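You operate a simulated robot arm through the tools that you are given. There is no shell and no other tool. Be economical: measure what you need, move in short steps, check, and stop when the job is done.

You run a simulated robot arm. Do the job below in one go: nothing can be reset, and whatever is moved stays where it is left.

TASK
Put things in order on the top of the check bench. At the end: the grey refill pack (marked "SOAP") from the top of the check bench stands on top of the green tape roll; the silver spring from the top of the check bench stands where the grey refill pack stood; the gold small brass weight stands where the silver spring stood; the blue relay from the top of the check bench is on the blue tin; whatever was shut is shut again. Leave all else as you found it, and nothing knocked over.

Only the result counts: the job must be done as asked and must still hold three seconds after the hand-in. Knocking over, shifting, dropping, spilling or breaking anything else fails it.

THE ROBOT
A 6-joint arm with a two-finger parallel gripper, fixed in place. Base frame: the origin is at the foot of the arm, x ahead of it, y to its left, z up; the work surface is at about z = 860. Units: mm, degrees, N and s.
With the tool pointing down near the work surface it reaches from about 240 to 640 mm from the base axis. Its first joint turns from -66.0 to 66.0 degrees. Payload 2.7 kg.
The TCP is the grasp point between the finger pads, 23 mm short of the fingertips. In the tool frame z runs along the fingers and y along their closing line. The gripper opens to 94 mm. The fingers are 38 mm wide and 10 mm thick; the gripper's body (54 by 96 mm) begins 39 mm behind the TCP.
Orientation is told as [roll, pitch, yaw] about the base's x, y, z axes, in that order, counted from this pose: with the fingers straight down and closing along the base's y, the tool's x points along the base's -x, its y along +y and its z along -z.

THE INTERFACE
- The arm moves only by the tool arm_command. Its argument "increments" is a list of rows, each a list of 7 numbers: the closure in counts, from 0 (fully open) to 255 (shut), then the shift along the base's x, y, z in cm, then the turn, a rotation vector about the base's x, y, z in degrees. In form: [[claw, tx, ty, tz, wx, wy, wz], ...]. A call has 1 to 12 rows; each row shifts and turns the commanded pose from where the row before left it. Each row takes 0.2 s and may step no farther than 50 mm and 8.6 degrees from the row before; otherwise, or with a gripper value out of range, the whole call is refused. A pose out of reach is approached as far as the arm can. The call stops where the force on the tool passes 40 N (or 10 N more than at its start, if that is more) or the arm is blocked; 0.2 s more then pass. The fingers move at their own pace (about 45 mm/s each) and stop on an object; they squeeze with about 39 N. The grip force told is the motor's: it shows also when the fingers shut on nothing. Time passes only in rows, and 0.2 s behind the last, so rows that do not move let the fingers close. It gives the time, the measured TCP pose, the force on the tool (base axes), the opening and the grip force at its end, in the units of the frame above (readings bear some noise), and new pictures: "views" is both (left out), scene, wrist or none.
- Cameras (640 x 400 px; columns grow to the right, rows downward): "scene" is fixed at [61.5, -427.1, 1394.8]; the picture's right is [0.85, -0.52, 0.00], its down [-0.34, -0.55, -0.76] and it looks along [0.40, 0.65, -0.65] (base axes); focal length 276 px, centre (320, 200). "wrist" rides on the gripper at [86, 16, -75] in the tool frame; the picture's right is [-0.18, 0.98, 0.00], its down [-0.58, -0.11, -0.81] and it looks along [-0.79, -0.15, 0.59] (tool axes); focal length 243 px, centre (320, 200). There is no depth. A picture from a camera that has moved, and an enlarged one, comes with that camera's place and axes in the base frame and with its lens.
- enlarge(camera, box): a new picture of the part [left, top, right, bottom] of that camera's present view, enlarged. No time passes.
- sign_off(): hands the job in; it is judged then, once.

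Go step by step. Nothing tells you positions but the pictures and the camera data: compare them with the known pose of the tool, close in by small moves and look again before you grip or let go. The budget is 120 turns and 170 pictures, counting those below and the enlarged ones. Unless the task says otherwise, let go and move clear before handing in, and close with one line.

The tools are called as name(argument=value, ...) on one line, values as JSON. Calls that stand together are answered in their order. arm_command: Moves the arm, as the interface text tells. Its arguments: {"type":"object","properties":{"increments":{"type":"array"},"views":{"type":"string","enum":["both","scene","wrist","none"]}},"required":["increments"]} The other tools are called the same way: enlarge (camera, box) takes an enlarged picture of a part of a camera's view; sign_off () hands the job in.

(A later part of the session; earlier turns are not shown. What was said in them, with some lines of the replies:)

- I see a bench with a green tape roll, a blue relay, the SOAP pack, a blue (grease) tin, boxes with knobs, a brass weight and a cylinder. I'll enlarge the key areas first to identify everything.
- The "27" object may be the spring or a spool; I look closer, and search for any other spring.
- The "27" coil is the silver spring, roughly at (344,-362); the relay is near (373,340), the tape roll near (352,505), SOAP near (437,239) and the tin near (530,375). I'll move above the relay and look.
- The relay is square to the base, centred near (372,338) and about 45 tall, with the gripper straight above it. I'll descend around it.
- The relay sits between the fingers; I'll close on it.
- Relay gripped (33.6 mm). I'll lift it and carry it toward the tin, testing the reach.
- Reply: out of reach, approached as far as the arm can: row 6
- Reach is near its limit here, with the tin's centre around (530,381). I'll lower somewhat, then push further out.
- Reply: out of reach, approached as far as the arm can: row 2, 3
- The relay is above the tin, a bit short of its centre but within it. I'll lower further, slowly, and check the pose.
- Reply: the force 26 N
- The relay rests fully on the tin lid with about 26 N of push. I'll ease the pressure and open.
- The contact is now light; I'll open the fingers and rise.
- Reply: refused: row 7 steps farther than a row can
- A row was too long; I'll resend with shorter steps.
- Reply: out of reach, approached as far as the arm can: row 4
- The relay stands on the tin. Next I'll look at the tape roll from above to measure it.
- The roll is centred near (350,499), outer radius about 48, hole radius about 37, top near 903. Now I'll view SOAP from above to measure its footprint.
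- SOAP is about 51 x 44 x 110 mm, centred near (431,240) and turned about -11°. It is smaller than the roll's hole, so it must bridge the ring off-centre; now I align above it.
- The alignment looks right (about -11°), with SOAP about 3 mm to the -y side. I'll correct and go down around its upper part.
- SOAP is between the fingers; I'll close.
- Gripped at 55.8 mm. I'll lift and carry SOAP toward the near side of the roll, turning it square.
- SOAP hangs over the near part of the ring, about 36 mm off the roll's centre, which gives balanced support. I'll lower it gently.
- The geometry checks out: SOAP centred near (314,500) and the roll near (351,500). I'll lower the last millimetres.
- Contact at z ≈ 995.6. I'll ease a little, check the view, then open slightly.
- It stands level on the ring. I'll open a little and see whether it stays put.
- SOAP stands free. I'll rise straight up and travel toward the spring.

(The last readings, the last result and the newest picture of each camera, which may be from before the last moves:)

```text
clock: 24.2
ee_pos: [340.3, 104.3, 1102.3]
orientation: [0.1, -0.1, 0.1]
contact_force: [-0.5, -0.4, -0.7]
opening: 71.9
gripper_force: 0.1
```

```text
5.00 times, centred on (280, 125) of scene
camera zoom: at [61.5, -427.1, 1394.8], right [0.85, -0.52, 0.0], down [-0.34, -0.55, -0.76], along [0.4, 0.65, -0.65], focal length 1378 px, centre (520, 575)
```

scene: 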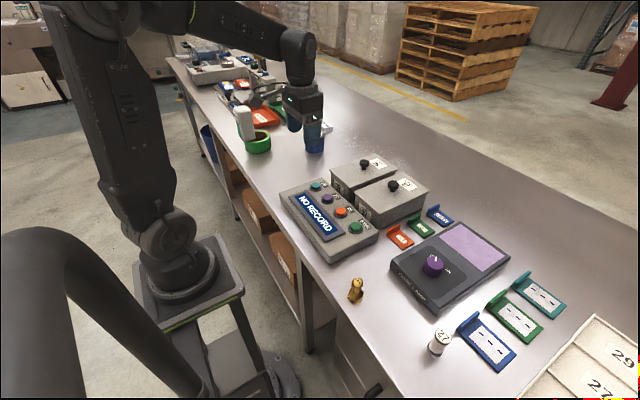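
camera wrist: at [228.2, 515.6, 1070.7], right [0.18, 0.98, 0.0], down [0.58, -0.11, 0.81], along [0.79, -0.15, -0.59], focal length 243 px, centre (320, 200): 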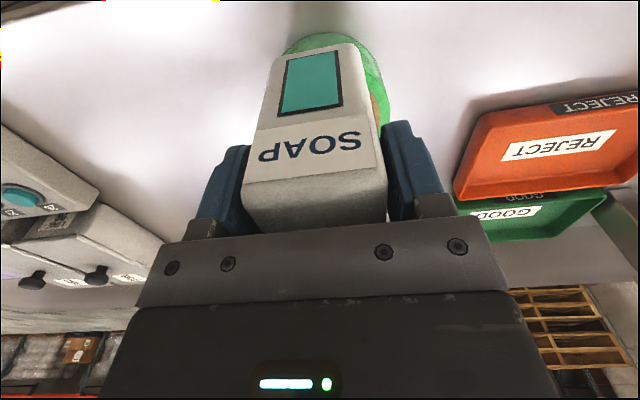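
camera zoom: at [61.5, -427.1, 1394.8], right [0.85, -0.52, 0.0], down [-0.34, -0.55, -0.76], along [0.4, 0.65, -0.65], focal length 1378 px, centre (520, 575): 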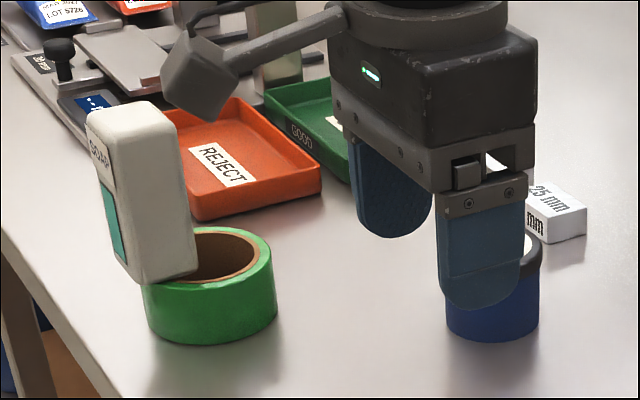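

SOAP stands on the roll. I'll continue to the spring and view it from above.

arm_command(increments=[[60, 0, -4.9, 0, 0, 0, 0], [60, 0, -4.9, 0, 0, 0, 0], [60, 0, -4.9, 0, 0, 0, 0], [60, 0, -4.9, 0, 0, 0, 0], [60, 0, -4.9, 0, 0, 0, 0], [60, 0, -4.9, 0, 0, 0, 0], [60, 0, -4.5, -2, 0, 0, 0], [60, 0, -4.5, -2, 0, 0, 0], [60, 0, -4, -2.5, 0, 0, 0], [60, 0, -4, -2.5, 0, 0, 0], [60, 0, 0, 0, 0, 0, 0]])

enlarge(camera="wrist", box=[220, 0, 420, 130])

```text
clock: 26.6
ee_pos: [340.0, -354.5, 1013.2]
orientation: [0.1, -0.1, 0.1]
contact_force: [-0.1, -0.8, 0.4]
opening: 71.9
gripper_force: 0.0
camera wrist: at [253.7, -339.1, 1085.9], right [0.18, 0.98, 0.0], down [0.58, -0.11, 0.81], along [0.79, -0.15, -0.59], focal length 243 px, centre (320, 200)
```

scene: 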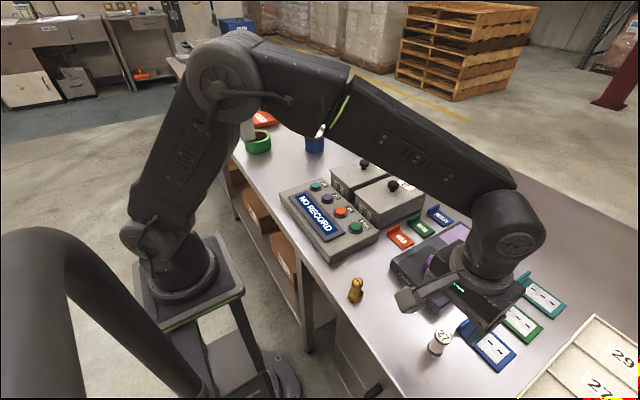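
wrist: 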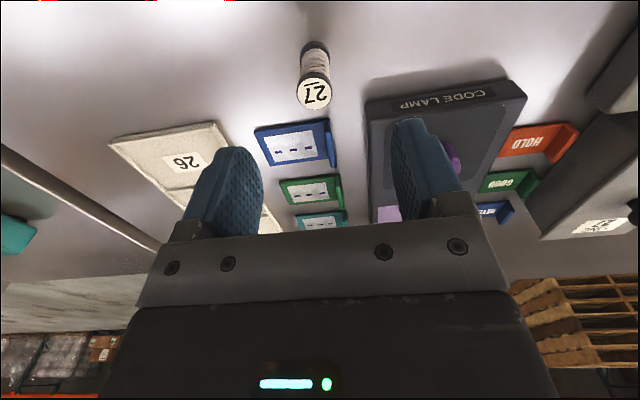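

```text
3.08 times, centred on (320, 65) of wrist
camera zoom: at [253.7, -339.1, 1085.9], right [0.18, 0.98, 0.0], down [0.58, -0.11, 0.81], along [0.79, -0.15, -0.59], focal length 746 px, centre (320, 615)
```

zoom: 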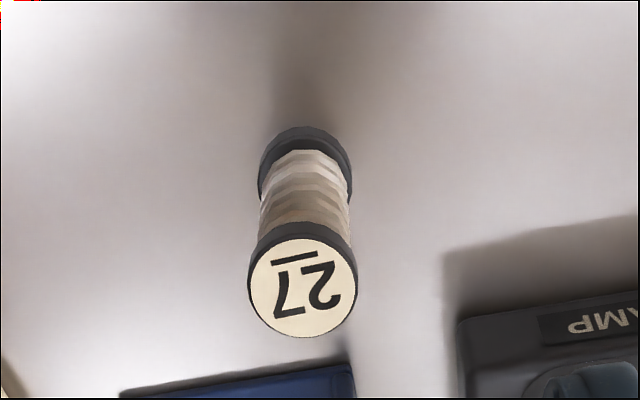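

Before grasping, I'll check the area at the left for any other spring.

enlarge(camera="wrist", box=[0, 100, 240, 260])

enlarge(camera="scene", box=[430, 270, 640, 400])

```text
2.50 times, centred on (120, 180) of wrist
camera zoom: at [253.7, -339.1, 1085.9], right [0.18, 0.98, 0.0], down [0.58, -0.11, 0.81], along [0.79, -0.15, -0.59], focal length 606 px, centre (820, 250)
```

zoom: 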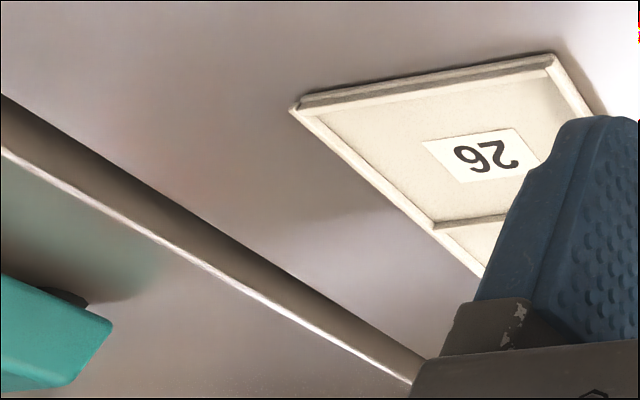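

```text
3.05 times, centred on (535, 335) of scene
camera zoom: at [61.5, -427.1, 1394.8], right [0.85, -0.52, 0.0], down [-0.34, -0.55, -0.76], along [0.4, 0.65, -0.65], focal length 840 px, centre (-335, -211)
```

zoom: 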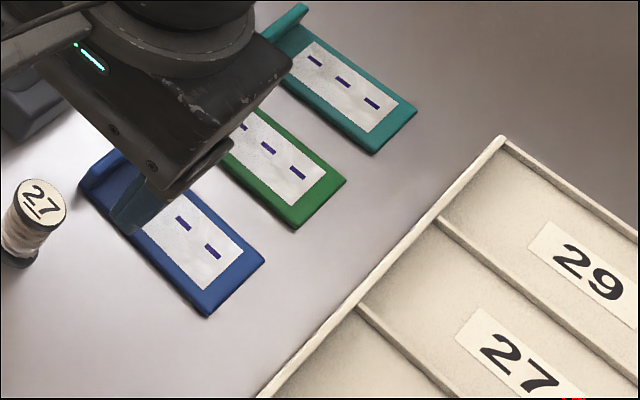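

No other spring is around, so the "27" coil is it: about (343,-361), roughly 66 tall and 26 wide. I'll line up and go down.

arm_command(increments=[[60, 0.3, -0.6, -4, 0, 0, 0], [60, 0, 0, -3, 0, 0, 0], [60, 0, 0, 0, 0, 0, 0]])

enlarge(camera="wrist", box=[200, 40, 440, 200])

enlarge(camera="scene", box=[380, 270, 500, 380])

```text
clock: 27.4
ee_pos: [343.2, -359.2, 940.3]
orientation: [0.1, -0.2, 0.2]
contact_force: [-0.3, -0.6, 0.0]
opening: 71.7
gripper_force: 0.1
camera wrist: at [255.2, -344.2, 1014.1], right [0.18, 0.98, 0.0], down [0.58, -0.11, 0.81], along [0.79, -0.15, -0.59], focal length 243 px, centre (320, 200)
```

scene: 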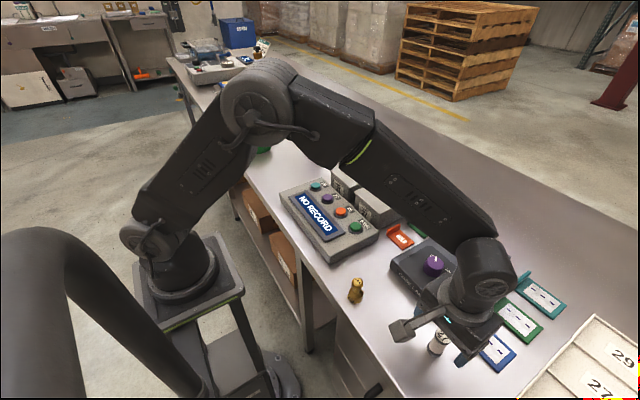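
wrist: 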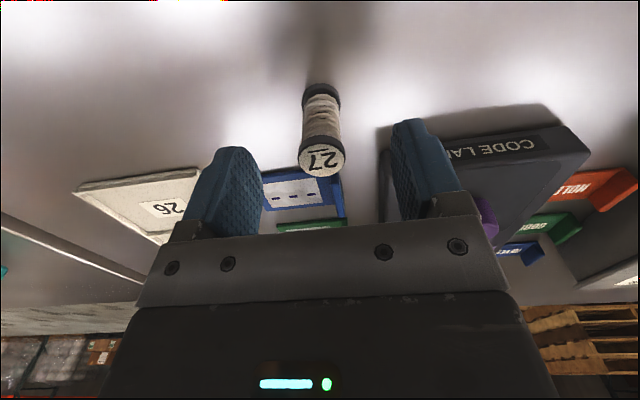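

```text
2.50 times, centred on (320, 120) of wrist
camera zoom: at [255.2, -344.2, 1014.1], right [0.18, 0.98, 0.0], down [0.58, -0.11, 0.81], along [0.79, -0.15, -0.59], focal length 606 px, centre (320, 400)
```

zoom: 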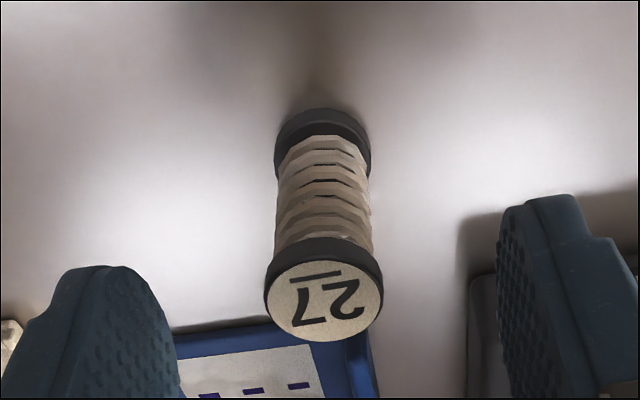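

```text
3.64 times, centred on (440, 325) of scene
camera zoom: at [61.5, -427.1, 1394.8], right [0.85, -0.52, 0.0], down [-0.34, -0.55, -0.76], along [0.4, 0.65, -0.65], focal length 1002 px, centre (-116, -254)
```

zoom: 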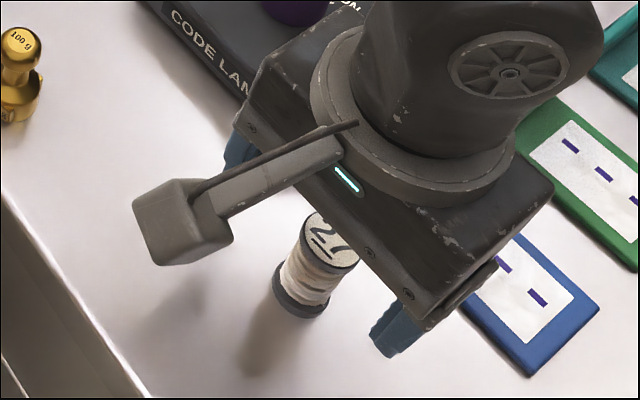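

The spring is centred between the fingers at (343,-360), about 62 tall. I'll go down to grip height and close.

arm_command(increments=[[60, 0, -0.1, -2.4, 0, 0, 0], [60, 0, 0, -2.0, 0, 0, 0], [60, 0, 0, 0, 0, 0, 0], [255, 0, 0, 0, 0, 0, 0], [255, 0, 0, 0, 0, 0, 0], [255, 0, 0, 0, 0, 0, 0], [255, 0, 0, 0, 0, 0, 0], [255, 0, 0, 0, 0, 0, 0]])

```text
clock: 29.2
ee_pos: [341.2, -361.4, 897.4]
orientation: [0.1, 0.0, 0.1]
contact_force: [-0.3, 1.2, -0.5]
opening: 25.7
gripper_force: 38.7
camera wrist: at [255.6, -345.4, 970.7], right [0.18, 0.98, 0.0], down [0.58, -0.11, 0.81], along [0.79, -0.15, -0.59], focal length 243 px, centre (320, 200)
```

scene: 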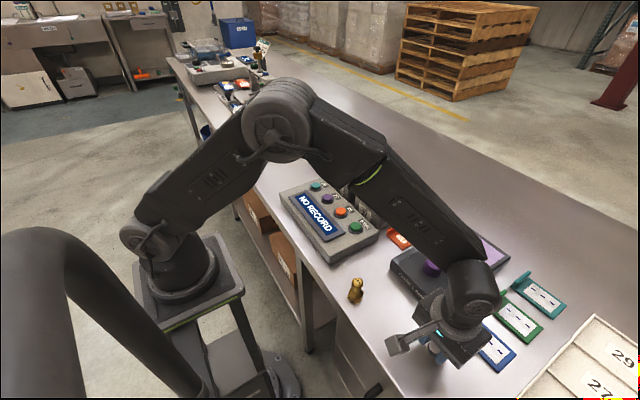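
wrist: 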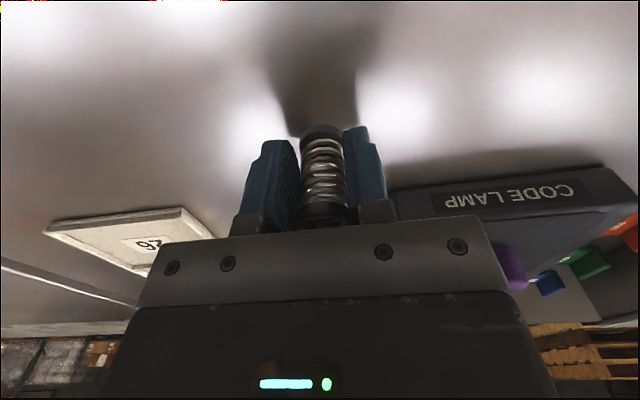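

Gripped at 25.7 mm, and the silver coils confirm it is the spring. I'll lift it and carry it back.

arm_command(increments=[[255, 0, 0, 4.9, 0, 0, 0], [255, 0, 0, 4.9, 0, 0, 0], [255, 0, 0, 4.9, 0, 0, 0], [255, 0, 4.9, 0, 0, 0, 0], [255, 0, 4.9, 0, 0, 0, 0], [255, 0, 4.9, 0, 0, 0, 0], [255, 0.5, 4.9, 0, 0, 0, 0], [255, 0.5, 4.9, 0, 0, 0, 0], [255, 0.5, 4.9, 0, 0, 0, 0], [255, 0.5, 4.9, 0, 0, 0, 0], [255, 1, 4.8, 0, 0, 0, 0], [255, 1, 4.8, 0, 0, 0, 0]], views="none")

```text
clock: 31.8
ee_pos: [382.2, 77.1, 1044.2]
orientation: [0.1, -0.2, 0.1]
contact_force: [0.7, -0.7, -0.7]
opening: 25.8
gripper_force: 38.9
```

arm_command(increments=[[255, 1.2, 4.1, 0, 0, 0, 0], [255, 1.2, 4.1, 0, 0, 0, 0], [255, 1.2, 4.1, 0, 0, 0, 0], [255, 1.2, 3.9, 0, 0, 0, 0], [255, 0, 0, -4.5, 0, 0, 0], [255, 0, 0, -4.5, 0, 0, 0], [255, 0, 0, 0, 0, 0, 0]])

enlarge(camera="scene", box=[260, 95, 360, 195])

```text
clock: 33.4
ee_pos: [428.6, 238.9, 954.9]
orientation: [0.0, -0.1, 0.1]
contact_force: [-0.4, -0.1, 0.1]
opening: 25.6
gripper_force: 38.5
camera wrist: at [342.3, 253.5, 1027.9], right [0.18, 0.98, 0.0], down [0.58, -0.11, 0.81], along [0.79, -0.15, -0.59], focal length 243 px, centre (320, 200)
```

scene: 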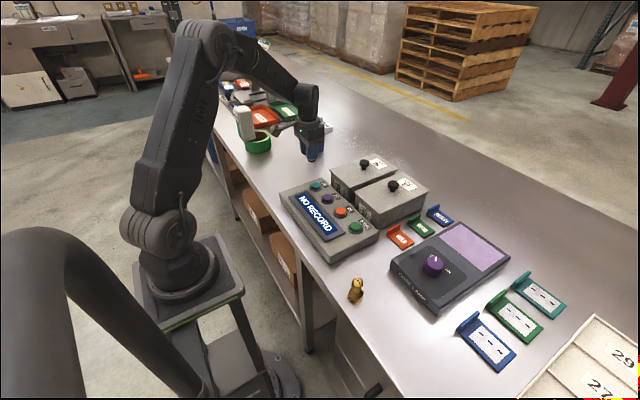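
wrist: 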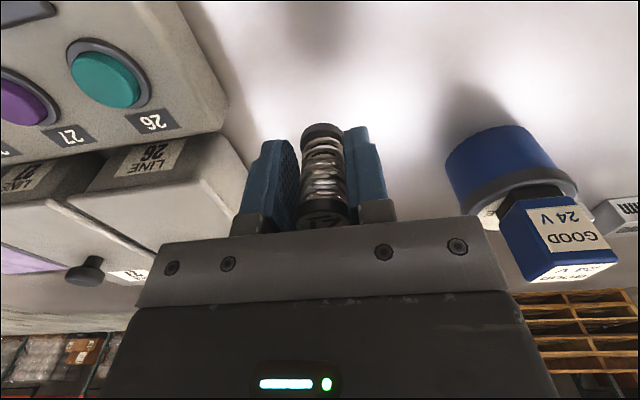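

```text
4.00 times, centred on (310, 145) of scene
camera zoom: at [61.5, -427.1, 1394.8], right [0.85, -0.52, 0.0], down [-0.34, -0.55, -0.76], along [0.4, 0.65, -0.65], focal length 1102 px, centre (360, 420)
```

zoom: 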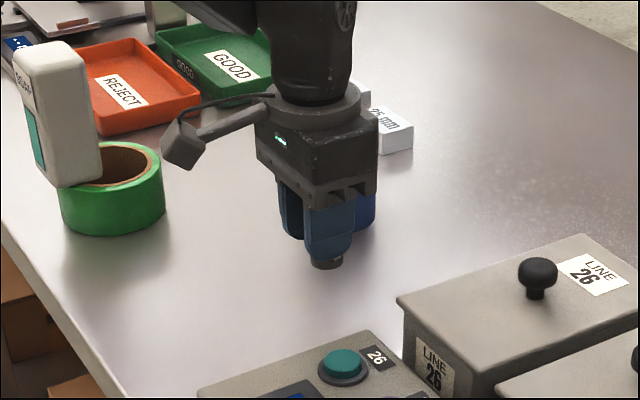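

The spring is over the old SOAP spot, (430,238). I'll lower it to the table.

arm_command(increments=[[255, 0, -0.1, -3, 0, 0, 0], [255, 0, 0, -2.3, 0, 0, 0], [255, 0, 0, -0.3, 0, 0, 0], [255, 0, 0, 0, 0, 0, 0]], views="none")

```text
clock: 34.4
ee_pos: [430.6, 235.4, 898.6]
orientation: [0.2, -0.3, 0.0]
contact_force: [-1.2, -2.8, 10.0]
opening: 25.7
gripper_force: 39.0
```

Light contact with the table (10 N) at the same height as at pickup. I'll ease, open and rise.

arm_command(increments=[[255, 0, 0.1, 0.1, 0, 0, 0], [110, 0, 0, 0, 0, 0, 0], [110, 0, 0, 0, 0, 0, 0], [80, 0, 0, 0, 0, 0, 0], [80, 0, 0, 3, 0, 0, 0], [80, 0, 0, 4.5, 0, 0, 0], [80, 0, 0, 4.5, 0, 0, 0], [80, 0, -2, 3, 0, 0, 0]])

enlarge(camera="scene", box=[260, 95, 360, 195])

enlarge(camera="scene", box=[340, 265, 380, 310])

```text
clock: 36.2
ee_pos: [430.7, 217.5, 1050.2]
orientation: [0.1, 0.0, 0.1]
contact_force: [-0.1, -0.1, 0.1]
opening: 64.5
gripper_force: 0.1
camera wrist: at [344.8, 233.2, 1123.9], right [0.18, 0.98, 0.0], down [0.58, -0.11, 0.81], along [0.79, -0.15, -0.59], focal length 243 px, centre (320, 200)
```

scene: 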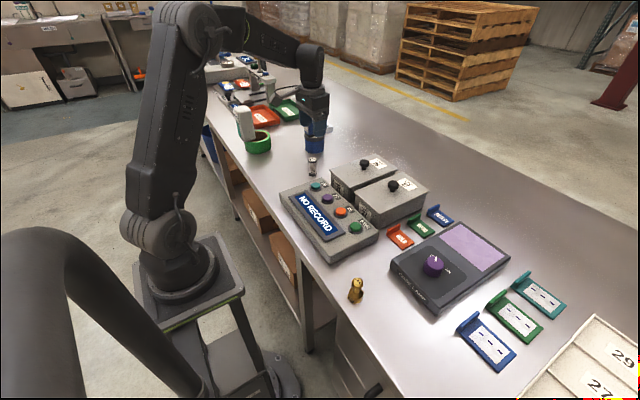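
wrist: 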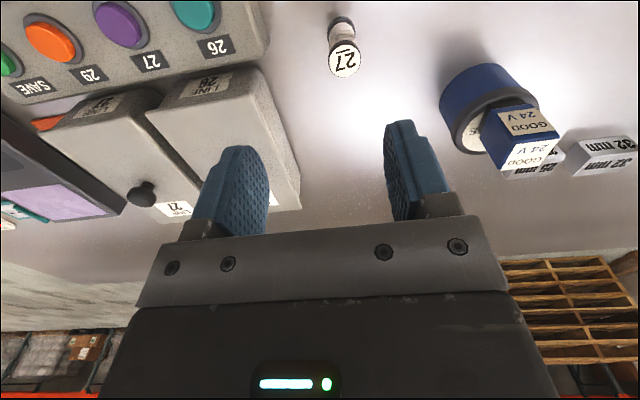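

```text
4.00 times, centred on (310, 145) of scene
camera zoom: at [61.5, -427.1, 1394.8], right [0.85, -0.52, 0.0], down [-0.34, -0.55, -0.76], along [0.4, 0.65, -0.65], focal length 1102 px, centre (360, 420)
```

zoom: 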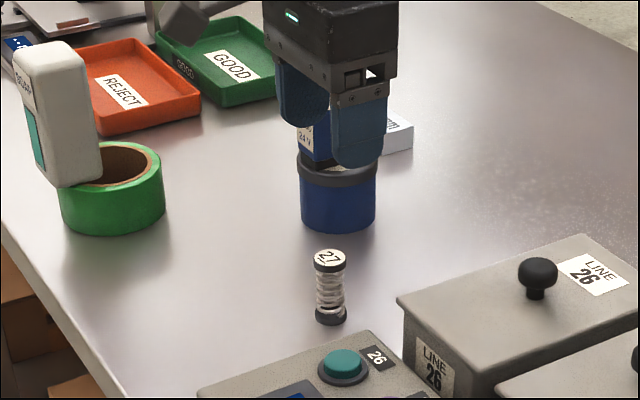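

```text
8.89 times, centred on (360, 288) of scene
camera zoom: at [61.5, -427.1, 1394.8], right [0.85, -0.52, 0.0], down [-0.34, -0.55, -0.76], along [0.4, 0.65, -0.65], focal length 2449 px, centre (-36, -578)
```

zoom: 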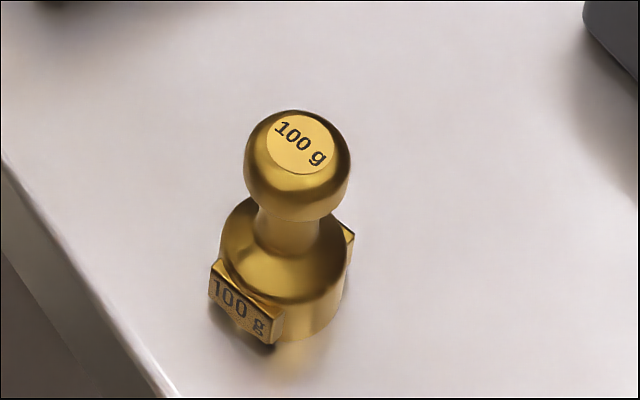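

The spring stands at SOAP's old spot (wrist view gives (431,236)). Next I'll go over to the brass weight.

arm_command(increments=[[60, -1.6, -4.6, 0, 0, 0, 0], [60, -1.6, -4.6, 0, 0, 0, 0], [60, -1.6, -4.6, 0, 0, 0, 0], [60, -1.6, -4.6, 0, 0, 0, 0], [60, -1.6, -4.6, 0, 0, 0, 0], [60, -1.6, -4.6, 0, 0, 0, 0], [60, -1.6, -4.6, 0, 0, 0, 0], [60, -1.6, -4.6, 0, 0, 0, 0], [60, -1.6, -4.0, -2, 0, 0, 0], [60, 0, 0, -3, 0, 0, 0], [60, 0, 0, 0, 0, 0, 0]])

enlarge(camera="wrist", box=[220, 0, 420, 130])

```text
clock: 38.6
ee_pos: [287.2, -188.9, 1000.7]
orientation: [0.0, -0.1, 0.2]
contact_force: [-0.8, 0.3, -0.1]
opening: 71.7
gripper_force: 0.1
camera wrist: at [200.3, -174.3, 1074.5], right [0.18, 0.98, 0.0], down [0.58, -0.11, 0.81], along [0.79, -0.15, -0.59], focal length 243 px, centre (320, 200)
```

scene: 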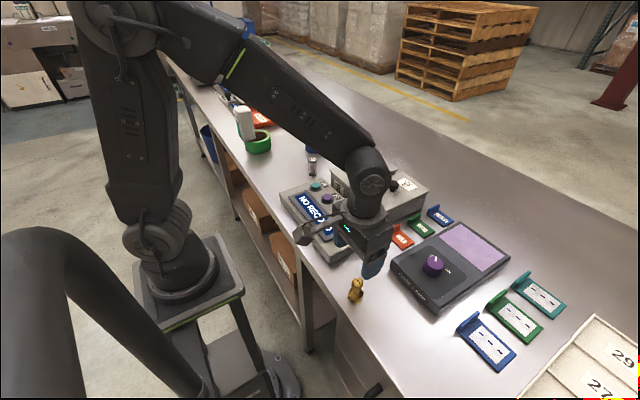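
wrist: 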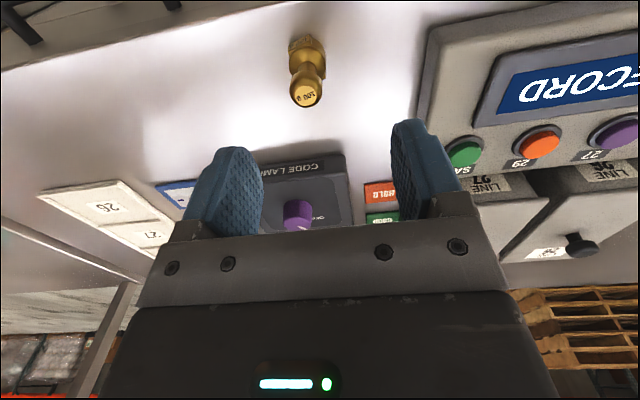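

```text
3.08 times, centred on (320, 65) of wrist
camera zoom: at [200.3, -174.3, 1074.5], right [0.18, 0.98, 0.0], down [0.58, -0.11, 0.81], along [0.79, -0.15, -0.59], focal length 746 px, centre (320, 615)
```

zoom: 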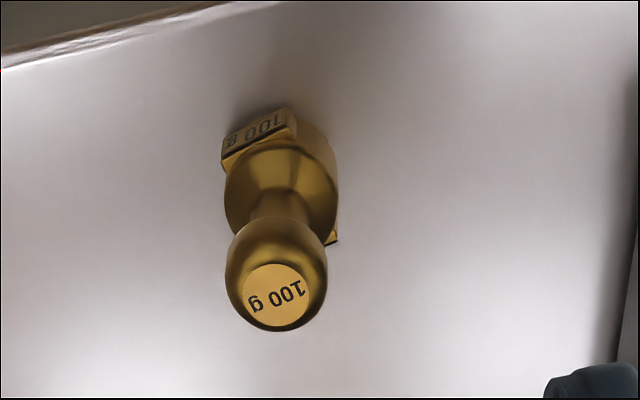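

The brass weight is at about (286,-200.5), 62 tall, with label tabs turned roughly 19°. I'll turn the gripper +19° to hold its plain sides, and close in.

arm_command(increments=[[60, -0.1, -1.1, -2, 0, 0, 6.5], [60, 0, 0, -2, 0, 0, 6.5], [60, 0, 0, -2, 0, 0, 6], [60, 0, 0, 0, 0, 0, 0]], views="wrist")

enlarge(camera="wrist", box=[200, 40, 440, 200])

enlarge(camera="scene", box=[310, 200, 430, 310])

```text
clock: 39.6
ee_pos: [285.8, -200.4, 939.6]
orientation: [0.2, -0.1, 19.2]
contact_force: [-0.7, 1.3, -0.4]
opening: 71.9
gripper_force: 0.0
camera wrist: at [199.0, -213.9, 1013.2], right [-0.15, 0.99, 0.0], down [0.58, 0.09, 0.81], along [0.8, 0.12, -0.59], focal length 243 px, centre (320, 200)
```

wrist: 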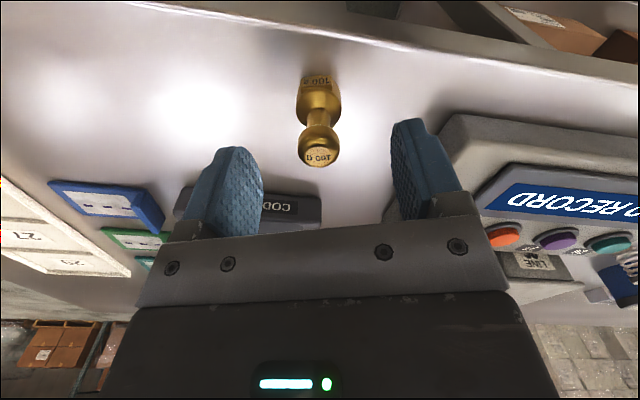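

```text
2.50 times, centred on (320, 120) of wrist
camera zoom: at [199.0, -213.9, 1013.2], right [-0.15, 0.99, 0.0], down [0.58, 0.09, 0.81], along [0.8, 0.12, -0.59], focal length 606 px, centre (320, 400)
```

zoom: 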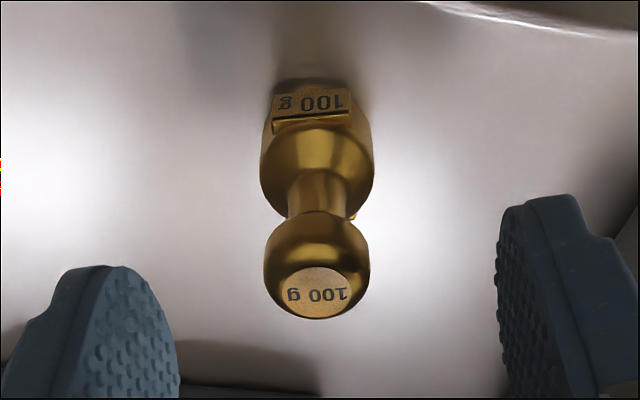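

```text
3.64 times, centred on (370, 255) of scene
camera zoom: at [61.5, -427.1, 1394.8], right [0.85, -0.52, 0.0], down [-0.34, -0.55, -0.76], along [0.4, 0.65, -0.65], focal length 1002 px, centre (138, 0)
```

zoom: 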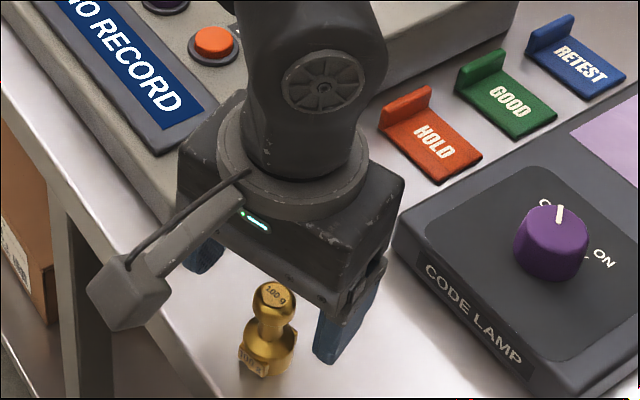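

The gripper is well aligned with the weight. I'll go down to grip height and close.

arm_command(increments=[[60, 0.1, -0.1, -2.5, 0, 0, 0], [60, 0, 0, -2.4, 0, 0, 0], [60, 0, 0, 0, 0, 0, 0], [255, 0, 0, 0, 0, 0, 0], [255, 0, 0, 0, 0, 0, 0], [255, 0, 0, 0, 0, 0, 0], [255, 0, 0, 0, 0, 0, 0], [255, 0, 0, 0, 0, 0, 0]], views="wrist")

```text
clock: 41.4
ee_pos: [286.9, -200.3, 890.8]
orientation: [0.2, -0.1, 19.1]
contact_force: [-1.0, -1.1, 0.3]
opening: 28.7
gripper_force: 39.0
camera wrist: at [199.2, -214.6, 964.5], right [-0.15, 0.99, 0.0], down [0.58, 0.09, 0.81], along [0.8, 0.12, -0.59], focal length 243 px, centre (320, 200)
```

wrist: 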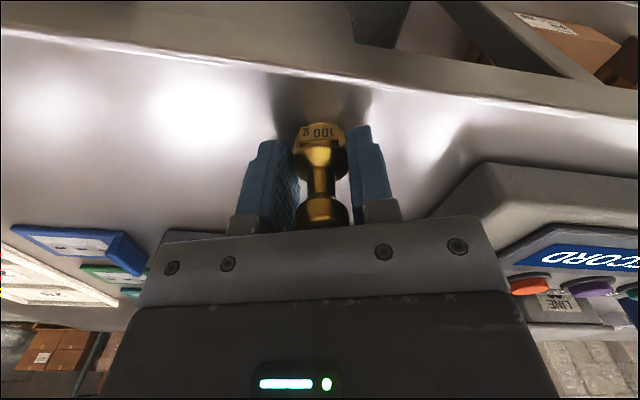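

Gripped at 28.7 mm. I'll lift, carry it to the spring's old spot (342,-360), and look before setting down.

arm_command(increments=[[255, 0, 0, 4, 0, 0, 0], [255, 0, 0, 4, 0, 0, 0], [255, 1.4, -4.0, 0, 0, 0, -6.5], [255, 1.4, -4.0, 0, 0, 0, -6.5], [255, 1.4, -4.0, 0, 0, 0, -6], [255, 1.3, -4.0, 0, 0, 0, 0], [255, 0, 0, -3.5, 0, 0, 0], [255, 0, 0, -3, 0, 0, 0], [255, 0, 0, 0, 0, 0, 0]])

```text
clock: 43.4
ee_pos: [339.2, -362.5, 905.3]
orientation: [0.2, -0.1, 0.1]
contact_force: [-0.2, 0.5, -0.5]
opening: 28.6
gripper_force: 39.1
camera wrist: at [252.9, -346.4, 978.7], right [0.18, 0.98, 0.0], down [0.58, -0.11, 0.81], along [0.79, -0.15, -0.59], focal length 243 px, centre (320, 200)
```

scene: 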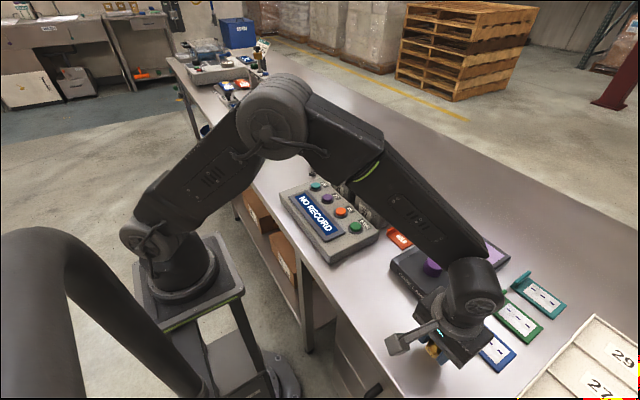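
wrist: 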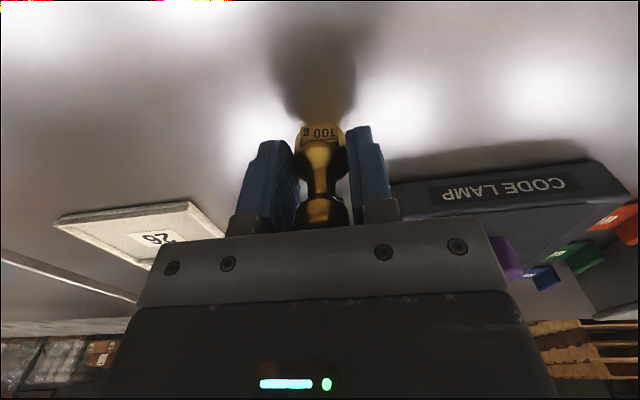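

It hangs just above the old spring spot. I'll nudge it 2 mm and lower to the table.

arm_command(increments=[[255, 0.2, 0.1, -1.0, 0, 0, 0], [255, 0, 0, -0.4, 0, 0, 0], [255, 0, 0, 0, 0, 0, 0]], views="none")

```text
clock: 44.2
ee_pos: [342.4, -359.8, 890.2]
orientation: [0.2, -0.2, 0.0]
contact_force: [0.9, -0.3, -0.8]
opening: 28.7
gripper_force: 39.0
```

arm_command(increments=[[255, 0, 0, -0.1, 0, 0, 0], [255, 0, 0, 0, 0, 0, 0]], views="none")

```text
clock: 44.8
ee_pos: [343.1, -361.5, 890.5]
orientation: [0.1, -0.1, 0.1]
contact_force: [-1.2, -1.3, 4.7]
opening: 28.2
gripper_force: 39.4
```

The weight touches the table (5 N). I'll open and rise, then inspect everything.

arm_command(increments=[[130, 0, 0, 0, 0, 0, 0], [110, 0, 0, 0, 0, 0, 0], [80, 0, 0, 0, 0, 0, 0], [80, 0, 0, 2, 0, 0, 0], [80, 0, 0, 4.5, 0, 0, 0], [80, 0, 0, 4.5, 0, 0, 0], [80, -1, 4.5, 1.5, 0, 0, 0], [80, -1, 4.5, 1, 0, 0, 0], [80, 0, 4.5, 0, 0, 0, 0], [80, 0, 4.5, 0, 0, 0, 0], [80, 0, 0, 0, 0, 0, 0]])

enlarge(camera="scene", box=[400, 270, 520, 380])

enlarge(camera="scene", box=[220, 85, 380, 195])

```text
clock: 47.2
ee_pos: [321.7, -181.4, 1027.8]
orientation: [0.1, 0.0, 0.1]
contact_force: [-0.3, 0.4, -0.2]
opening: 64.4
gripper_force: 0.0
camera wrist: at [235.6, -166.2, 1101.4], right [0.18, 0.98, 0.0], down [0.58, -0.11, 0.81], along [0.79, -0.15, -0.59], focal length 243 px, centre (320, 200)
```

scene: 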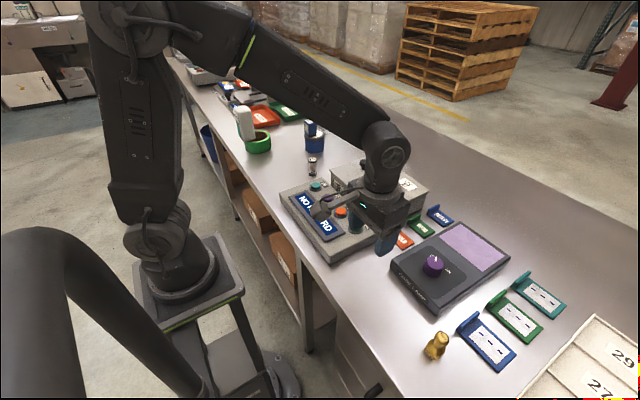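
wrist: 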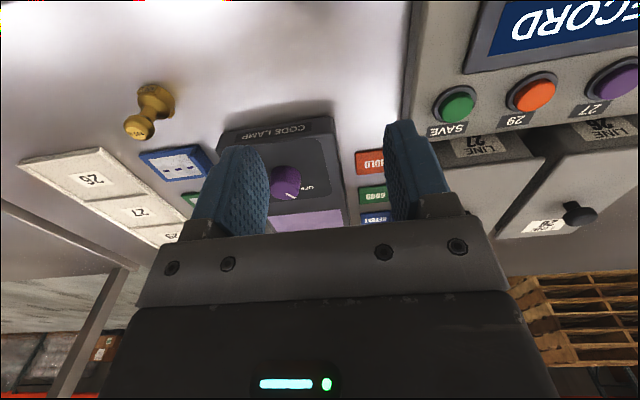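

```text
3.64 times, centred on (460, 325) of scene
camera zoom: at [61.5, -427.1, 1394.8], right [0.85, -0.52, 0.0], down [-0.34, -0.55, -0.76], along [0.4, 0.65, -0.65], focal length 1002 px, centre (-189, -254)
```

zoom: 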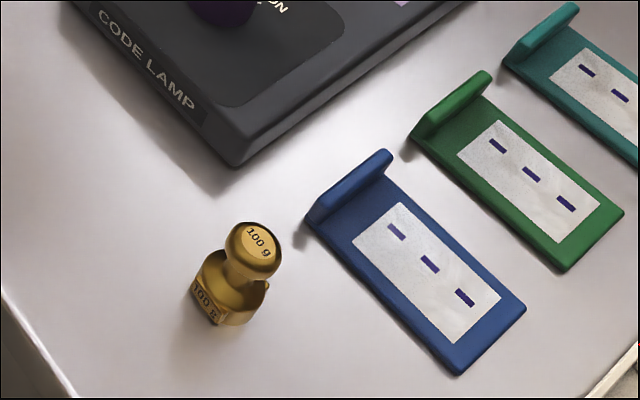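

```text
3.64 times, centred on (300, 140) of scene
camera zoom: at [61.5, -427.1, 1394.8], right [0.85, -0.52, 0.0], down [-0.34, -0.55, -0.76], along [0.4, 0.65, -0.65], focal length 1002 px, centre (393, 418)
```

zoom: 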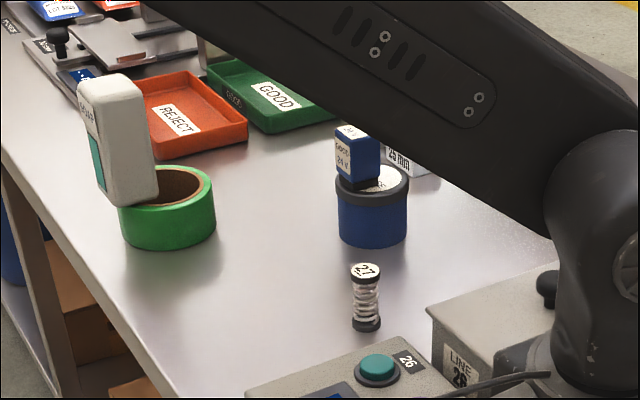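

All four items stand as asked, the lids were never opened, and the arm is clear, so I'm handing in.

sign_off()

```text
The job is handed in.
```

The job is handed in. SOAP is on the green roll, the spring is where SOAP stood, the brass weight is where the spring stood, and the relay is on the blue tin. In the last pictures all four stood upright and nothing else looked disturbed. SOAP sits off-centre, because it is narrower than the roll's hole, and the relay sits slightly off-centre on the tin, at the edge of the arm's reach.
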